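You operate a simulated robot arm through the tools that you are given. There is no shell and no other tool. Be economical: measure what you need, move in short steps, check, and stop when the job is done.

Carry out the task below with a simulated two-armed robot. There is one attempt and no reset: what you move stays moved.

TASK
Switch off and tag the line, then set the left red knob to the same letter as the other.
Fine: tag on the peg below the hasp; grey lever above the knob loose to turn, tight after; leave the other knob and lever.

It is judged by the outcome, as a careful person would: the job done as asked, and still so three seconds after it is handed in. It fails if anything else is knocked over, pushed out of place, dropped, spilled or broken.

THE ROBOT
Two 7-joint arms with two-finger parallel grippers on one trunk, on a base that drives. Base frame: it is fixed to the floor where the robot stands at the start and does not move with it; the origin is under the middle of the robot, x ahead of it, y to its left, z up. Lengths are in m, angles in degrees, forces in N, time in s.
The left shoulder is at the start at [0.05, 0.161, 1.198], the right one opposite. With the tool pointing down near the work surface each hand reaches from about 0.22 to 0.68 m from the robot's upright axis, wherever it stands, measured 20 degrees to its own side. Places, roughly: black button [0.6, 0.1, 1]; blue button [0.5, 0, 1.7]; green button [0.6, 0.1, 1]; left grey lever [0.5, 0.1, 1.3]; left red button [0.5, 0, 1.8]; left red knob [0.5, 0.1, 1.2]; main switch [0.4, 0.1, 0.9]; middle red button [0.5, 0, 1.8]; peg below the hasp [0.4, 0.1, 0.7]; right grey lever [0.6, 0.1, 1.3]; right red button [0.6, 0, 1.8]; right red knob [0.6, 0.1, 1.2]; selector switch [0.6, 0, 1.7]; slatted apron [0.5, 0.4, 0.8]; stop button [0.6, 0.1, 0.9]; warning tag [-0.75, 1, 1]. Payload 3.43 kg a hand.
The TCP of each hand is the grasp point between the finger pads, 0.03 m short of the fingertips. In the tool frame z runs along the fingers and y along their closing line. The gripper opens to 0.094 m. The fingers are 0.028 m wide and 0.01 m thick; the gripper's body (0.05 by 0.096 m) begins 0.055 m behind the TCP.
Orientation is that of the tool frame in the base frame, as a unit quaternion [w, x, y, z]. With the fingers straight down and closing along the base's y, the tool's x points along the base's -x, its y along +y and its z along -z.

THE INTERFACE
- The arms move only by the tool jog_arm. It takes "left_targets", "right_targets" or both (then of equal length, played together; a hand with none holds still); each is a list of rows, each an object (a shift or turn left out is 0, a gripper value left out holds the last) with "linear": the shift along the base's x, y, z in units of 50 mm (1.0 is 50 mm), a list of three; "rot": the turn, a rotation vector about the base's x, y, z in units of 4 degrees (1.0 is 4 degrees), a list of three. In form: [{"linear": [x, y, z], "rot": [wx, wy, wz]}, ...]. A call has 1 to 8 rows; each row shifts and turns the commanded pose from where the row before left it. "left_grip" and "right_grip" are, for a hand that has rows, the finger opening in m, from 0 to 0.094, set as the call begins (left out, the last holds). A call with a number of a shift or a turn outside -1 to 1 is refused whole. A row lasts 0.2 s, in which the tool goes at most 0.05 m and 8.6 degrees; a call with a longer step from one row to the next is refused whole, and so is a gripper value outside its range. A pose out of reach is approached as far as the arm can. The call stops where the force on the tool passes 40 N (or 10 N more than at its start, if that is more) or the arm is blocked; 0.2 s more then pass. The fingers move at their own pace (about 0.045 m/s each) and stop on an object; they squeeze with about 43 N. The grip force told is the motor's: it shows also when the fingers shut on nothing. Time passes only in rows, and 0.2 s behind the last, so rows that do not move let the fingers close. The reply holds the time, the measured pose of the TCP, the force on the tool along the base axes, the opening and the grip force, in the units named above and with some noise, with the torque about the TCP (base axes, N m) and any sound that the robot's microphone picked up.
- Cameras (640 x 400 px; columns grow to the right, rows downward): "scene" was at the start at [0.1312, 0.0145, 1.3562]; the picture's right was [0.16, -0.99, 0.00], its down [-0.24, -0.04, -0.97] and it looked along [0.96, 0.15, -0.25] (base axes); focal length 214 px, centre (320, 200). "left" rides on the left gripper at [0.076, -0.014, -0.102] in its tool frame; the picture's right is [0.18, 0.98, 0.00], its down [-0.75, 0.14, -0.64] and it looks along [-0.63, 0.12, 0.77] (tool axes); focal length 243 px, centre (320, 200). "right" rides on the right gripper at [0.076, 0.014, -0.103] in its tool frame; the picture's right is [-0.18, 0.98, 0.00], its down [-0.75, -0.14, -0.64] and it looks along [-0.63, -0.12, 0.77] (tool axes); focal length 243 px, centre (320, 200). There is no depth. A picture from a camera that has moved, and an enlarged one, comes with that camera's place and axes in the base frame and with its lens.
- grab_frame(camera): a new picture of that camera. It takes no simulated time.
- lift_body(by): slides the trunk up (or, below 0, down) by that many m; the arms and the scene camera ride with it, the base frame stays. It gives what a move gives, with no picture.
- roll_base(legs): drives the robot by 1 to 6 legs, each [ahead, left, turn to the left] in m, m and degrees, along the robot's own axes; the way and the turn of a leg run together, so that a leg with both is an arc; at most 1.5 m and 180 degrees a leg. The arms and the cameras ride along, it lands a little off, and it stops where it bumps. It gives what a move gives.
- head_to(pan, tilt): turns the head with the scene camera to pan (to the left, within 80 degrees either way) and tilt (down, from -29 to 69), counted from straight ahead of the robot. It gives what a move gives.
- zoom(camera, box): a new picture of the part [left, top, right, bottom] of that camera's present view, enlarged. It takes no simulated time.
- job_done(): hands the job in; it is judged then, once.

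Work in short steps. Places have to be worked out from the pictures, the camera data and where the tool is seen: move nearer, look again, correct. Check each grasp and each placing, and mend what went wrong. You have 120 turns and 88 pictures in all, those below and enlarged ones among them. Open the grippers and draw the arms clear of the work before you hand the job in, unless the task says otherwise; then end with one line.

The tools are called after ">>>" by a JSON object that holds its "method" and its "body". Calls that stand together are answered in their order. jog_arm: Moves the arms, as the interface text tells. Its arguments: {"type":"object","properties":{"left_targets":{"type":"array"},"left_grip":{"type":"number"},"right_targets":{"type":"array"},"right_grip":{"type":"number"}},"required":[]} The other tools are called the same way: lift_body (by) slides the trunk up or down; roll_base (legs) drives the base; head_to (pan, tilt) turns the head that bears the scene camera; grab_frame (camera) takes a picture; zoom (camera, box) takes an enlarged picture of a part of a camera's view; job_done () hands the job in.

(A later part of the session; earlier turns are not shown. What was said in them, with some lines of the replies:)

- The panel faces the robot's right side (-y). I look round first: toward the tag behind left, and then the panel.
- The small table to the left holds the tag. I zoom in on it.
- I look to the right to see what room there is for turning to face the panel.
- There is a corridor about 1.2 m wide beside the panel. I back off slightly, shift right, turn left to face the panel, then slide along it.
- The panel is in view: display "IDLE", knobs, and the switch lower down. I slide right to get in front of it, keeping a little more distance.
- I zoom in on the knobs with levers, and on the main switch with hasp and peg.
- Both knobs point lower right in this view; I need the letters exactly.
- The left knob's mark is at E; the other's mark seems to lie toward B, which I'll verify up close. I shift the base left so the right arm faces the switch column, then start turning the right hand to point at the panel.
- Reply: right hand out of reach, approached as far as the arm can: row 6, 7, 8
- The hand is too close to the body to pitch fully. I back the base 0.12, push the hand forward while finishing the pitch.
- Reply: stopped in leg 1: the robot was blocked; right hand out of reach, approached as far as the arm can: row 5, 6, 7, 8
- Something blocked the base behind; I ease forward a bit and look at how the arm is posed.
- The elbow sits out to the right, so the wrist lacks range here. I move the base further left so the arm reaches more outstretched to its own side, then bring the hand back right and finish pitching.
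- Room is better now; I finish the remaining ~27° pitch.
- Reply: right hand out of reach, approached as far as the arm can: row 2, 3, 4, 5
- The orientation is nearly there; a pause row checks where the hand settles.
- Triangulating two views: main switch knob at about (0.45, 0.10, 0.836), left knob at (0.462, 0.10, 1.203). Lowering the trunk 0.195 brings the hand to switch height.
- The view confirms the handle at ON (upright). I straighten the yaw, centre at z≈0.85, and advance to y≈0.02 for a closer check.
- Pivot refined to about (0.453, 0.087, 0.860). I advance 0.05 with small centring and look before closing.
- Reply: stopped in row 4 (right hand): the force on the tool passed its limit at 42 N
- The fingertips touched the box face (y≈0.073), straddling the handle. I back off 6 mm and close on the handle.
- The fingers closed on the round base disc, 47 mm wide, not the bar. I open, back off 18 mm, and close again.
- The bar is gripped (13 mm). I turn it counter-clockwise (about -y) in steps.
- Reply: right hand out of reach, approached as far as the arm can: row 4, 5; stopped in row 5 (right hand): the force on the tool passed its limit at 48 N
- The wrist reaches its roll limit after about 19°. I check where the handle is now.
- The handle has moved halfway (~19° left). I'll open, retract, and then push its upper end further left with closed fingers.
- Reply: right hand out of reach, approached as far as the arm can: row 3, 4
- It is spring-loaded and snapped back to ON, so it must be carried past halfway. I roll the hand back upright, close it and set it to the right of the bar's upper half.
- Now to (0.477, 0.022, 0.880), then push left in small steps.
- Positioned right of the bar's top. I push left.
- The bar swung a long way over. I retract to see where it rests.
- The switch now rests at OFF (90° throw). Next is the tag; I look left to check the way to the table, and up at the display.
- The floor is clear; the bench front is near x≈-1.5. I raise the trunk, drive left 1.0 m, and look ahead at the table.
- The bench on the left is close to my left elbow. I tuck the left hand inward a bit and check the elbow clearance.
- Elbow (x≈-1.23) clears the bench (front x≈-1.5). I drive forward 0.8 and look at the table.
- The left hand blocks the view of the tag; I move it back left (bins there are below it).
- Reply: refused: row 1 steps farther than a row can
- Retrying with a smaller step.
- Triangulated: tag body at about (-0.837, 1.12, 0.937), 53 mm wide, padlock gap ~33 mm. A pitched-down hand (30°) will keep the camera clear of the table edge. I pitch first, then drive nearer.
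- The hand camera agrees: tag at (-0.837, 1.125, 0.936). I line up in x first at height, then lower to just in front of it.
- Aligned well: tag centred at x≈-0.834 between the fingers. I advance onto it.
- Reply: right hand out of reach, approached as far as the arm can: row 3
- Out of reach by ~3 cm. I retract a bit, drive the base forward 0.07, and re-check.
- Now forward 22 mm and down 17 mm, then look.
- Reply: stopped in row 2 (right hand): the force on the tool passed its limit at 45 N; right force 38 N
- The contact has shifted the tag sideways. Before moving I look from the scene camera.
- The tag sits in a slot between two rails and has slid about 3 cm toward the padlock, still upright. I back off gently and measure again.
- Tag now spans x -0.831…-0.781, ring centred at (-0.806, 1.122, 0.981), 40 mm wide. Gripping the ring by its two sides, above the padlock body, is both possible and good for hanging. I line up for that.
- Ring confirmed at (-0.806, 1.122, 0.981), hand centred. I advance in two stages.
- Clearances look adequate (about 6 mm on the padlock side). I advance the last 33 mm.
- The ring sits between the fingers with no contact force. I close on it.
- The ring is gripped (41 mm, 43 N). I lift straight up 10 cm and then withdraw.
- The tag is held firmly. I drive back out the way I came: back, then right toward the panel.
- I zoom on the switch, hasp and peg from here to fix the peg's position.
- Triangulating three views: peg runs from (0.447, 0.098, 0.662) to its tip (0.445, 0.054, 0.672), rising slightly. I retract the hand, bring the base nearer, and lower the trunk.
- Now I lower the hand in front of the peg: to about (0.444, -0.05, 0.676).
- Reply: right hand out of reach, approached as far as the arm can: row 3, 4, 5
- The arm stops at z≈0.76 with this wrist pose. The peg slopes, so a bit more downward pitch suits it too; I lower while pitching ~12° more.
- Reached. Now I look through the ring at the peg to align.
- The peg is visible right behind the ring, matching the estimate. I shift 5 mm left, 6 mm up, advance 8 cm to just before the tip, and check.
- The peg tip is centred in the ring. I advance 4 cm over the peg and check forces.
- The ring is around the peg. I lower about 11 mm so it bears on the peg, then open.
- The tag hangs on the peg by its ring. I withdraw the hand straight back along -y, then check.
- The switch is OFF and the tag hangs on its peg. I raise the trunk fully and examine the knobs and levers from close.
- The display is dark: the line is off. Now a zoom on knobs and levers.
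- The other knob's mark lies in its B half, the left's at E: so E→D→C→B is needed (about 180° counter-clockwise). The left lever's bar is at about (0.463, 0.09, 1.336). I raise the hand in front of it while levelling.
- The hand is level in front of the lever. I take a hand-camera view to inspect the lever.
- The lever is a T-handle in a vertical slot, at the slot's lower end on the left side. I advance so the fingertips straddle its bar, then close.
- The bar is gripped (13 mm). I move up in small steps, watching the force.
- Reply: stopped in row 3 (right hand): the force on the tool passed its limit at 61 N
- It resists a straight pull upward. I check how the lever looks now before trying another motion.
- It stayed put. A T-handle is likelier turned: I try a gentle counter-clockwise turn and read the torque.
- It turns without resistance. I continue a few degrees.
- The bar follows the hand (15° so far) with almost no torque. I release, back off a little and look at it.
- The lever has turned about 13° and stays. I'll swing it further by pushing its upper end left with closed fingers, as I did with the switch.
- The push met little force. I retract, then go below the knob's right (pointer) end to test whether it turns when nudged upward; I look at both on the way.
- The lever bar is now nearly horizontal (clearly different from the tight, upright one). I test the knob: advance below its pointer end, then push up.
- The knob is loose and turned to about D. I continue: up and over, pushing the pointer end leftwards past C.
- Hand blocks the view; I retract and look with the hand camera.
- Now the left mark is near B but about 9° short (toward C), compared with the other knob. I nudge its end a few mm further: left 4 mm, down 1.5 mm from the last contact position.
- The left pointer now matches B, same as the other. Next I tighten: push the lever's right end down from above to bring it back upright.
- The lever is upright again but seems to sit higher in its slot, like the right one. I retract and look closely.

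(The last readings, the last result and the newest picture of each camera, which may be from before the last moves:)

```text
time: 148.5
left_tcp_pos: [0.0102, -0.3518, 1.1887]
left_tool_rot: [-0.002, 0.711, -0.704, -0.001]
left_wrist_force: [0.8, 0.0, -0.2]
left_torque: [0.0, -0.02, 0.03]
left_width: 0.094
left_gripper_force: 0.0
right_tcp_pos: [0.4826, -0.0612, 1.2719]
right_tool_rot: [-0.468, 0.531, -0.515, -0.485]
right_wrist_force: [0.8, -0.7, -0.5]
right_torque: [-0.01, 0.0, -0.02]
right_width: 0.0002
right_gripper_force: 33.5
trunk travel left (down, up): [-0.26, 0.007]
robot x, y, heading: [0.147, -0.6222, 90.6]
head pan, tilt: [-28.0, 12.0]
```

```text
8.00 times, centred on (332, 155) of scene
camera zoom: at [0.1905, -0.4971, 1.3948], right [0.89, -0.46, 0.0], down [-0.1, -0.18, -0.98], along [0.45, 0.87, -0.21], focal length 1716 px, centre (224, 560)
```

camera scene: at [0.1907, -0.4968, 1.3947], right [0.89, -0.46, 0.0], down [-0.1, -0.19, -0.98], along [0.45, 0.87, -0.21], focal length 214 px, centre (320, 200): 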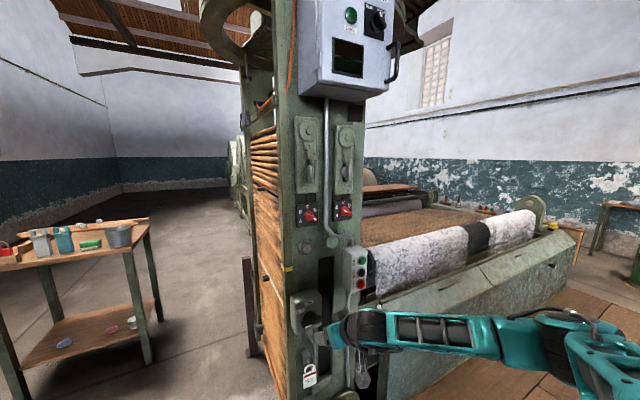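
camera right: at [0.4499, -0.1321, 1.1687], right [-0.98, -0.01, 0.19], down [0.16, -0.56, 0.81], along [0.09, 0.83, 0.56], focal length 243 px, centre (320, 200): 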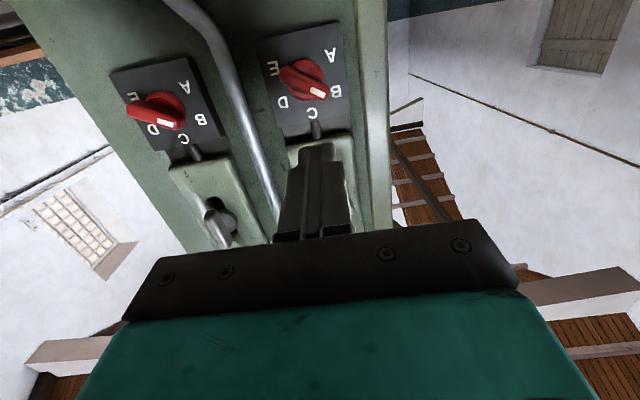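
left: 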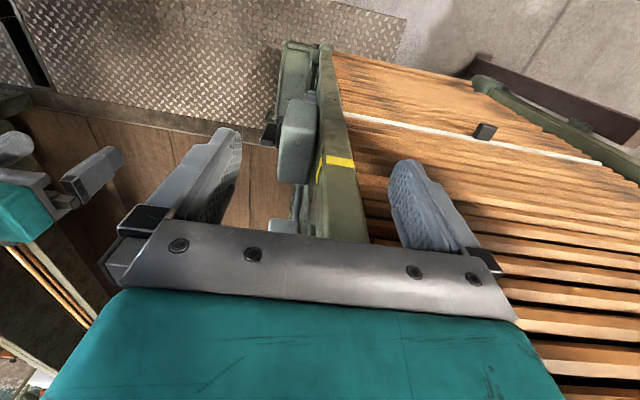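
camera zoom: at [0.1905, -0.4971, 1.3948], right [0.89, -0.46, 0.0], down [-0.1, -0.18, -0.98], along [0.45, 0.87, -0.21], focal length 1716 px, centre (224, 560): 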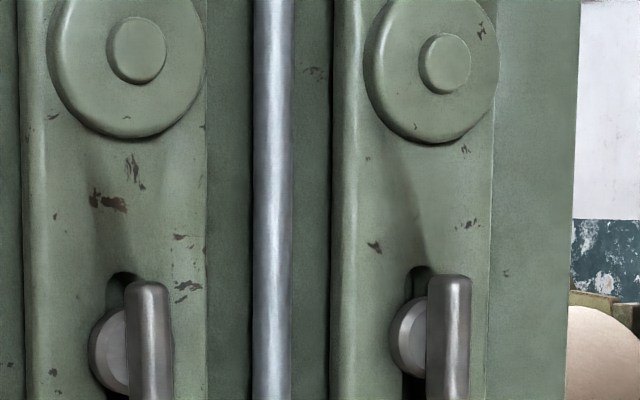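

Now both levers look identical (the lever's height evidently follows the knob setting via the rod). To make sure it's tight, I grip the bar and twist gently clockwise until it resists.

>>> {"method": "jog_arm", "body": {"right_targets": [{"linear": [-0.39, 0, 0.8]}, {"linear": [0, 0, 0.8]}, {}, {"linear": [0, 0.9, 0]}, {"linear": [0, 0.9, 0]}, {"linear": [0, 0.72, 0]}, {}], "right_grip": 0.05}}

>>> {"method": "jog_arm", "body": {"right_targets": [{}, {}, {}, {}, {}], "right_grip": 0.006}}

>>> {"method": "jog_arm", "body": {"right_targets": [{"rot": [0, 0.5, 0]}, {"rot": [0, 0.5, 0]}]}}

```text
time: 150.1
left_tcp_pos: [0.0116, -0.3531, 1.1901]
left_tool_rot: [-0.001, 0.712, -0.703, 0.0]
left_wrist_force: [0.6, -0.2, -0.3]
left_torque: [0.05, 0.01, 0.0]
left_width: 0.0937
left_gripper_force: 0.1
right_tcp_pos: [0.4669, 0.0699, 1.3536]
right_tool_rot: [-0.468, 0.531, -0.514, -0.485]
right_wrist_force: [-0.8, -0.7, 0.1]
right_torque: [0.02, 0.01, 0.02]
right_width: 0.0499
right_gripper_force: 0.1
trunk travel left (down, up): [-0.26, 0.007]
robot x, y, heading: [0.1503, -0.6208, 90.9]
head pan, tilt: [-28.0, 12.0]
```

```text
time: 151.3
left_tcp_pos: [0.0099, -0.3548, 1.1892]
left_tool_rot: [-0.002, 0.711, -0.703, -0.001]
left_wrist_force: [-0.3, 0.7, 0.0]
left_torque: [0.0, 0.01, 0.01]
left_width: 0.0939
left_gripper_force: 0.1
right_tcp_pos: [0.4654, 0.0674, 1.3537]
right_tool_rot: [-0.468, 0.531, -0.515, -0.484]
right_wrist_force: [-6.7, -11.4, -4.0]
right_torque: [0.44, 0.13, -0.75]
right_width: 0.0134
right_gripper_force: 45.1
trunk travel left (down, up): [-0.26, 0.007]
robot x, y, heading: [0.1471, -0.619, 90.4]
head pan, tilt: [-28.0, 12.0]
```

```text
time: 151.9
left_tcp_pos: [0.0097, -0.3533, 1.1895]
left_tool_rot: [-0.002, 0.711, -0.703, 0.0]
left_wrist_force: [-1.3, 1.1, 0.4]
left_torque: [0.02, -0.05, 0.0]
left_width: 0.0939
left_gripper_force: 0.2
right_tcp_pos: [0.4651, 0.0673, 1.3533]
right_tool_rot: [0.451, -0.514, 0.531, 0.501]
right_wrist_force: [-5.6, -10.9, -6.0]
right_torque: [0.04, -1.41, -0.77]
right_width: 0.0147
right_gripper_force: 45.1
trunk travel left (down, up): [-0.26, 0.007]
robot x, y, heading: [0.1494, -0.6208, 90.5]
head pan, tilt: [-28.0, 12.0]
```

It resists at once (1.4 N m): the lever is at its tight stop. I open, withdraw, and check everything.

>>> {"method": "jog_arm", "body": {"right_targets": [{"rot": [0, -0.5, 0]}, {}, {}, {"linear": [0, -0.7, 0]}, {"linear": [0, -0.9, 0]}, {"linear": [0, -0.9, 0]}, {"linear": [0, -0.9, 0]}, {}], "right_grip": 0.06}}

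>>> {"method": "roll_base", "body": {"legs": [[0, 0.2, 0]]}}

>>> {"method": "head_to", "body": {"pan": -40, "tilt": 20}}

>>> {"method": "grab_frame", "body": {"camera": "scene"}}

```text
time: 153.7
left_tcp_pos: [0.0103, -0.353, 1.1885]
left_tool_rot: [-0.001, 0.711, -0.704, 0.0]
left_wrist_force: [-0.3, 0.8, 0.4]
left_torque: [-0.03, -0.03, -0.02]
left_width: 0.0941
left_gripper_force: 0.0
right_tcp_pos: [0.4662, -0.1023, 1.3533]
right_tool_rot: [0.457, -0.523, 0.523, 0.494]
right_wrist_force: [-0.2, -0.6, 0.6]
right_torque: [0.01, 0.0, 0.01]
right_width: 0.06
right_gripper_force: 0.0
trunk travel left (down, up): [-0.26, 0.007]
robot x, y, heading: [0.1446, -0.62, 90.5]
head pan, tilt: [-28.0, 12.0]
```

```text
time: 156.1
left_tcp_pos: [-0.1915, -0.3543, 1.1895]
left_tool_rot: [0.0, 0.71, -0.704, 0.0]
left_wrist_force: [-0.1, -0.7, -0.8]
left_torque: [-0.01, -0.03, 0.0]
left_width: 0.0942
left_gripper_force: 0.0
right_tcp_pos: [0.2647, -0.1058, 1.3536]
right_tool_rot: [-0.459, 0.522, -0.522, -0.494]
right_wrist_force: [-0.5, 0.5, -1.1]
right_torque: [0.02, -0.01, -0.03]
right_width: 0.0599
right_gripper_force: 0.0
trunk travel left (down, up): [-0.26, 0.007]
robot x, y, heading: [-0.0544, -0.6203, 90.6]
head pan, tilt: [-28.0, 12.0]
```

```text
time: 156.8
left_tcp_pos: [-0.1905, -0.3552, 1.1889]
left_tool_rot: [0.0, 0.71, -0.704, 0.0]
left_wrist_force: [0.7, -0.3, 0.2]
left_torque: [-0.01, 0.01, 0.0]
left_width: 0.0943
left_gripper_force: 0.1
right_tcp_pos: [0.2655, -0.1054, 1.3531]
right_tool_rot: [0.459, -0.522, 0.523, 0.493]
right_wrist_force: [0.5, 0.0, -0.3]
right_torque: [0.0, 0.05, 0.0]
right_width: 0.0601
right_gripper_force: 0.1
trunk travel left (down, up): [-0.26, 0.007]
robot x, y, heading: [-0.0521, -0.6222, 90.6]
head pan, tilt: [-40.0, 20.0]
```

```text
9 pictures are left
camera scene: at [0.0052, -0.5098, 1.3818], right [0.77, -0.64, 0.0], down [-0.22, -0.26, -0.94], along [0.6, 0.73, -0.34], focal length 214 px, centre (320, 200)
```

scene: 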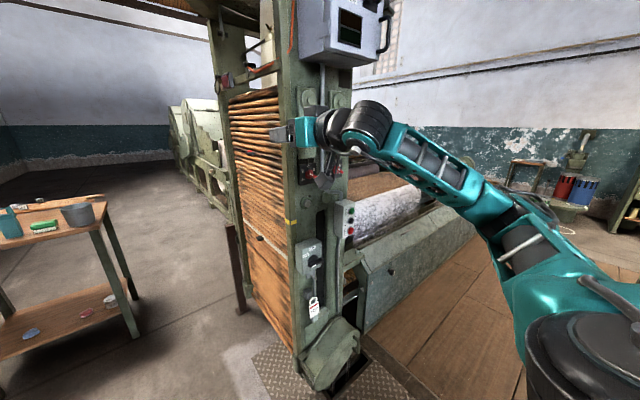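

The hand blocks the dials; I move it further left and up, then zoom on all parts.

>>> {"method": "jog_arm", "body": {"right_targets": [{"linear": [-0.9, -0.3, 0]}, {"linear": [-0.9, -0.3, 0]}, {"linear": [-0.9, -0.3, -0.2]}, {"linear": [-0.6, 0, -0.7]}, {"linear": [0, 0, -0.9]}, {"linear": [0, 0, -0.9]}, {"linear": [0, 0, -0.9]}]}}

>>> {"method": "zoom", "body": {"camera": "scene", "box": [285, 85, 365, 185]}}

>>> {"method": "zoom", "body": {"camera": "scene", "box": [280, 225, 360, 345]}}

```text
time: 158.4
left_tcp_pos: [-0.1905, -0.3566, 1.1895]
left_tool_rot: [0.0, 0.71, -0.704, -0.001]
left_wrist_force: [-0.6, -1.2, 1.2]
left_torque: [0.07, -0.06, 0.01]
left_width: 0.094
left_gripper_force: 0.1
right_tcp_pos: [0.0644, -0.1594, 1.2006]
right_tool_rot: [0.447, -0.519, 0.52, 0.511]
right_wrist_force: [10.5, 2.8, -7.2]
right_torque: [0.53, 0.03, 0.8]
right_width: 0.06
right_gripper_force: 0.1
right hand out of reach, approached as far as the arm can: row 7
trunk travel left (down, up): [-0.26, 0.007]
robot x, y, heading: [-0.0523, -0.6246, 90.6]
head pan, tilt: [-40.0, 20.0]
```

```text
4.00 times, centred on (325, 135) of scene
camera zoom: at [0.0066, -0.5127, 1.3819], right [0.77, -0.64, 0.0], down [-0.22, -0.26, -0.94], along [0.6, 0.73, -0.34], focal length 858 px, centre (300, 460)
```

zoom: 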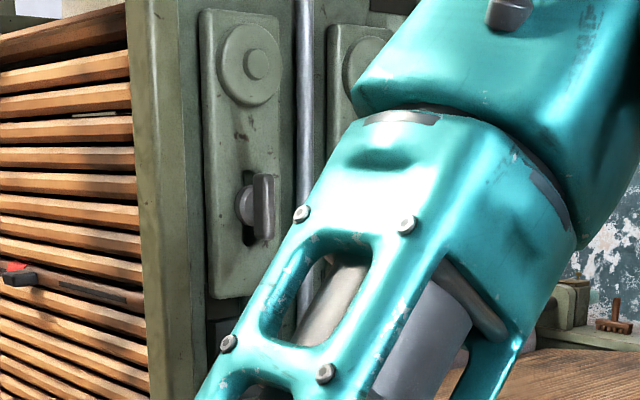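

```text
3.33 times, centred on (320, 285) of scene
camera zoom: at [0.0066, -0.5127, 1.3819], right [0.77, -0.64, 0.0], down [-0.22, -0.26, -0.94], along [0.6, 0.73, -0.34], focal length 715 px, centre (320, -83)
```

zoom: 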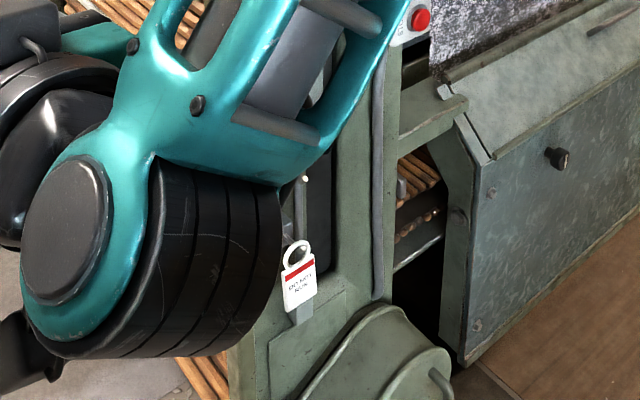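

The arm hides things and presses lightly on itself; I move it back out, then shift the base right so the panel is left of the arm for a clear final view.

>>> {"method": "jog_arm", "body": {"right_targets": [{"linear": [0.5, 0, 0.8]}, {"linear": [0.9, 0, 0.2]}, {"linear": [0.9, 0, 0]}, {"linear": [0.5, 0, -0.5]}, {"linear": [0, 0, -0.9]}, {"linear": [0, 0, -0.9]}, {"linear": [0, 0, -0.5]}]}}

>>> {"method": "roll_base", "body": {"legs": [[-0.04, -0.4, 0]]}}

>>> {"method": "head_to", "body": {"pan": -8, "tilt": 22}}

>>> {"method": "grab_frame", "body": {"camera": "scene"}}

```text
time: 160.0
left_tcp_pos: [-0.1905, -0.3541, 1.1884]
left_tool_rot: [-0.001, 0.71, -0.704, 0.0]
left_wrist_force: [-0.3, 0.4, 0.0]
left_torque: [0.02, 0.0, 0.02]
left_width: 0.094
left_gripper_force: 0.1
right_tcp_pos: [0.2684, -0.1817, 1.216]
right_tool_rot: [-0.458, 0.523, -0.523, -0.493]
right_wrist_force: [0.0, -0.2, -0.7]
right_torque: [-0.01, 0.01, -0.01]
right_width: 0.0601
right_gripper_force: 0.1
right hand out of reach, approached as far as the arm can: row 2, 3, 4, 5, 6, 7
trunk travel left (down, up): [-0.26, 0.007]
robot x, y, heading: [-0.0545, -0.6256, 90.5]
head pan, tilt: [-40.0, 20.0]
```

```text
time: 163.9
left_tcp_pos: [0.1947, -0.3907, 1.1898]
left_tool_rot: [0.0, 0.711, -0.704, 0.0]
left_wrist_force: [0.3, -0.4, 0.0]
left_torque: [-0.03, 0.01, 0.01]
left_width: 0.094
left_gripper_force: 0.1
right_tcp_pos: [0.652, -0.2158, 1.2154]
right_tool_rot: [-0.456, 0.524, -0.523, -0.493]
right_wrist_force: [-0.2, -1.1, -0.1]
right_torque: [0.0, 0.01, 0.02]
right_width: 0.0598
right_gripper_force: 0.1
trunk travel left (down, up): [-0.26, 0.007]
robot x, y, heading: [0.3329, -0.6567, 90.7]
head pan, tilt: [-40.0, 20.0]
```

```text
time: 164.9
left_tcp_pos: [0.1948, -0.3898, 1.1897]
left_tool_rot: [0.0, 0.71, -0.704, -0.001]
left_wrist_force: [0.0, -0.6, 0.8]
left_torque: [0.02, 0.0, -0.01]
left_width: 0.094
left_gripper_force: 0.0
right_tcp_pos: [0.6521, -0.2165, 1.2142]
right_tool_rot: [0.457, -0.523, 0.524, 0.493]
right_wrist_force: [0.7, -0.6, -0.1]
right_torque: [0.03, -0.02, 0.0]
right_width: 0.0599
right_gripper_force: 0.1
trunk travel left (down, up): [-0.26, 0.007]
robot x, y, heading: [0.3307, -0.6563, 90.6]
head pan, tilt: [-8.0, 22.0]
```

```text
6 pictures are left
camera scene: at [0.3432, -0.5254, 1.3785], right [0.99, -0.13, 0.0], down [-0.05, -0.37, -0.93], along [0.12, 0.92, -0.37], focal length 214 px, centre (320, 200)
```

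scene: 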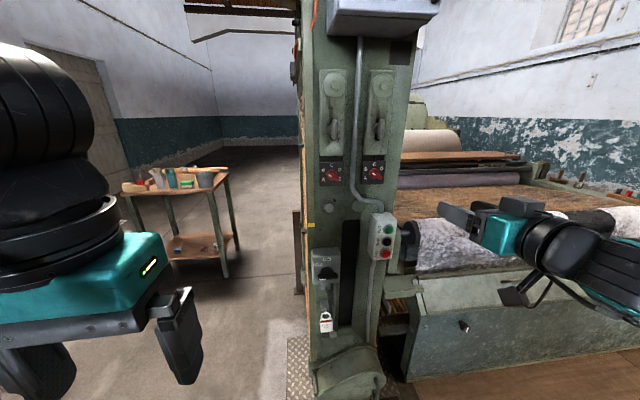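

A clear view now; I zoom on the dials/levers and on the switch and tag.

>>> {"method": "zoom", "body": {"camera": "scene", "box": [312, 90, 400, 190]}}

>>> {"method": "zoom", "body": {"camera": "scene", "box": [312, 155, 392, 190]}}

>>> {"method": "zoom", "body": {"camera": "scene", "box": [300, 245, 370, 345]}}

```text
4.00 times, centred on (356, 140) of scene
camera zoom: at [0.3432, -0.5254, 1.3785], right [0.99, -0.13, 0.0], down [-0.05, -0.37, -0.93], along [0.12, 0.92, -0.37], focal length 858 px, centre (176, 440)
```

zoom: 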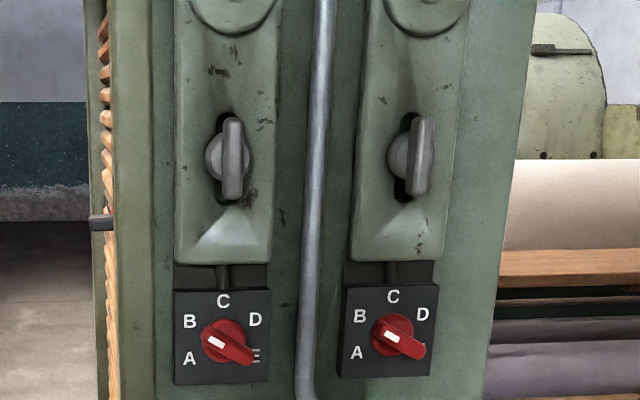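

```text
8.00 times, centred on (352, 172) of scene
camera zoom: at [0.3432, -0.5254, 1.3785], right [0.99, -0.13, 0.0], down [-0.05, -0.37, -0.93], along [0.12, 0.92, -0.37], focal length 1716 px, centre (64, 420)
```

zoom: 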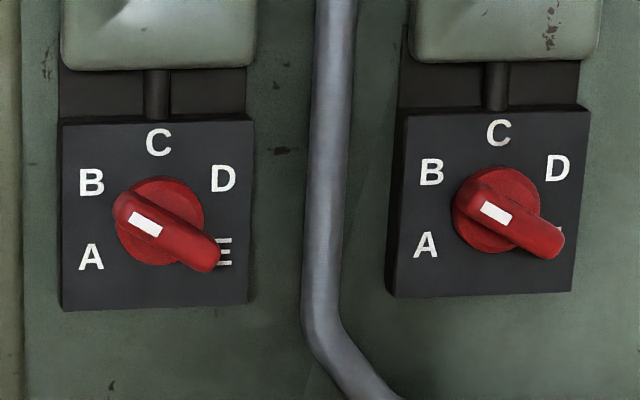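

```text
4.00 times, centred on (335, 295) of scene
camera zoom: at [0.3432, -0.5254, 1.3785], right [0.99, -0.13, 0.0], down [-0.05, -0.37, -0.93], along [0.12, 0.92, -0.37], focal length 858 px, centre (260, -180)
```

zoom: 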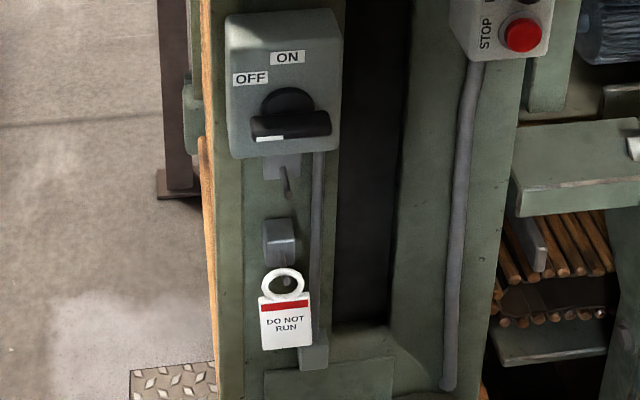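

Both knobs point to B at the same angle and both levers are upright. The switch is OFF, the tag hangs on its peg, and the arms are clear with the grippers open, so I hand in.

>>> {"method": "job_done", "body": {}}

```text
The job is handed in.
```

The line is switched off (its display is dark), the tag hangs on the peg below the hasp, and the left red knob is set to B like the other, with its lever tight again; while I was fetching the tag it slid about 3 cm in its stand, but nothing fell or was knocked over.
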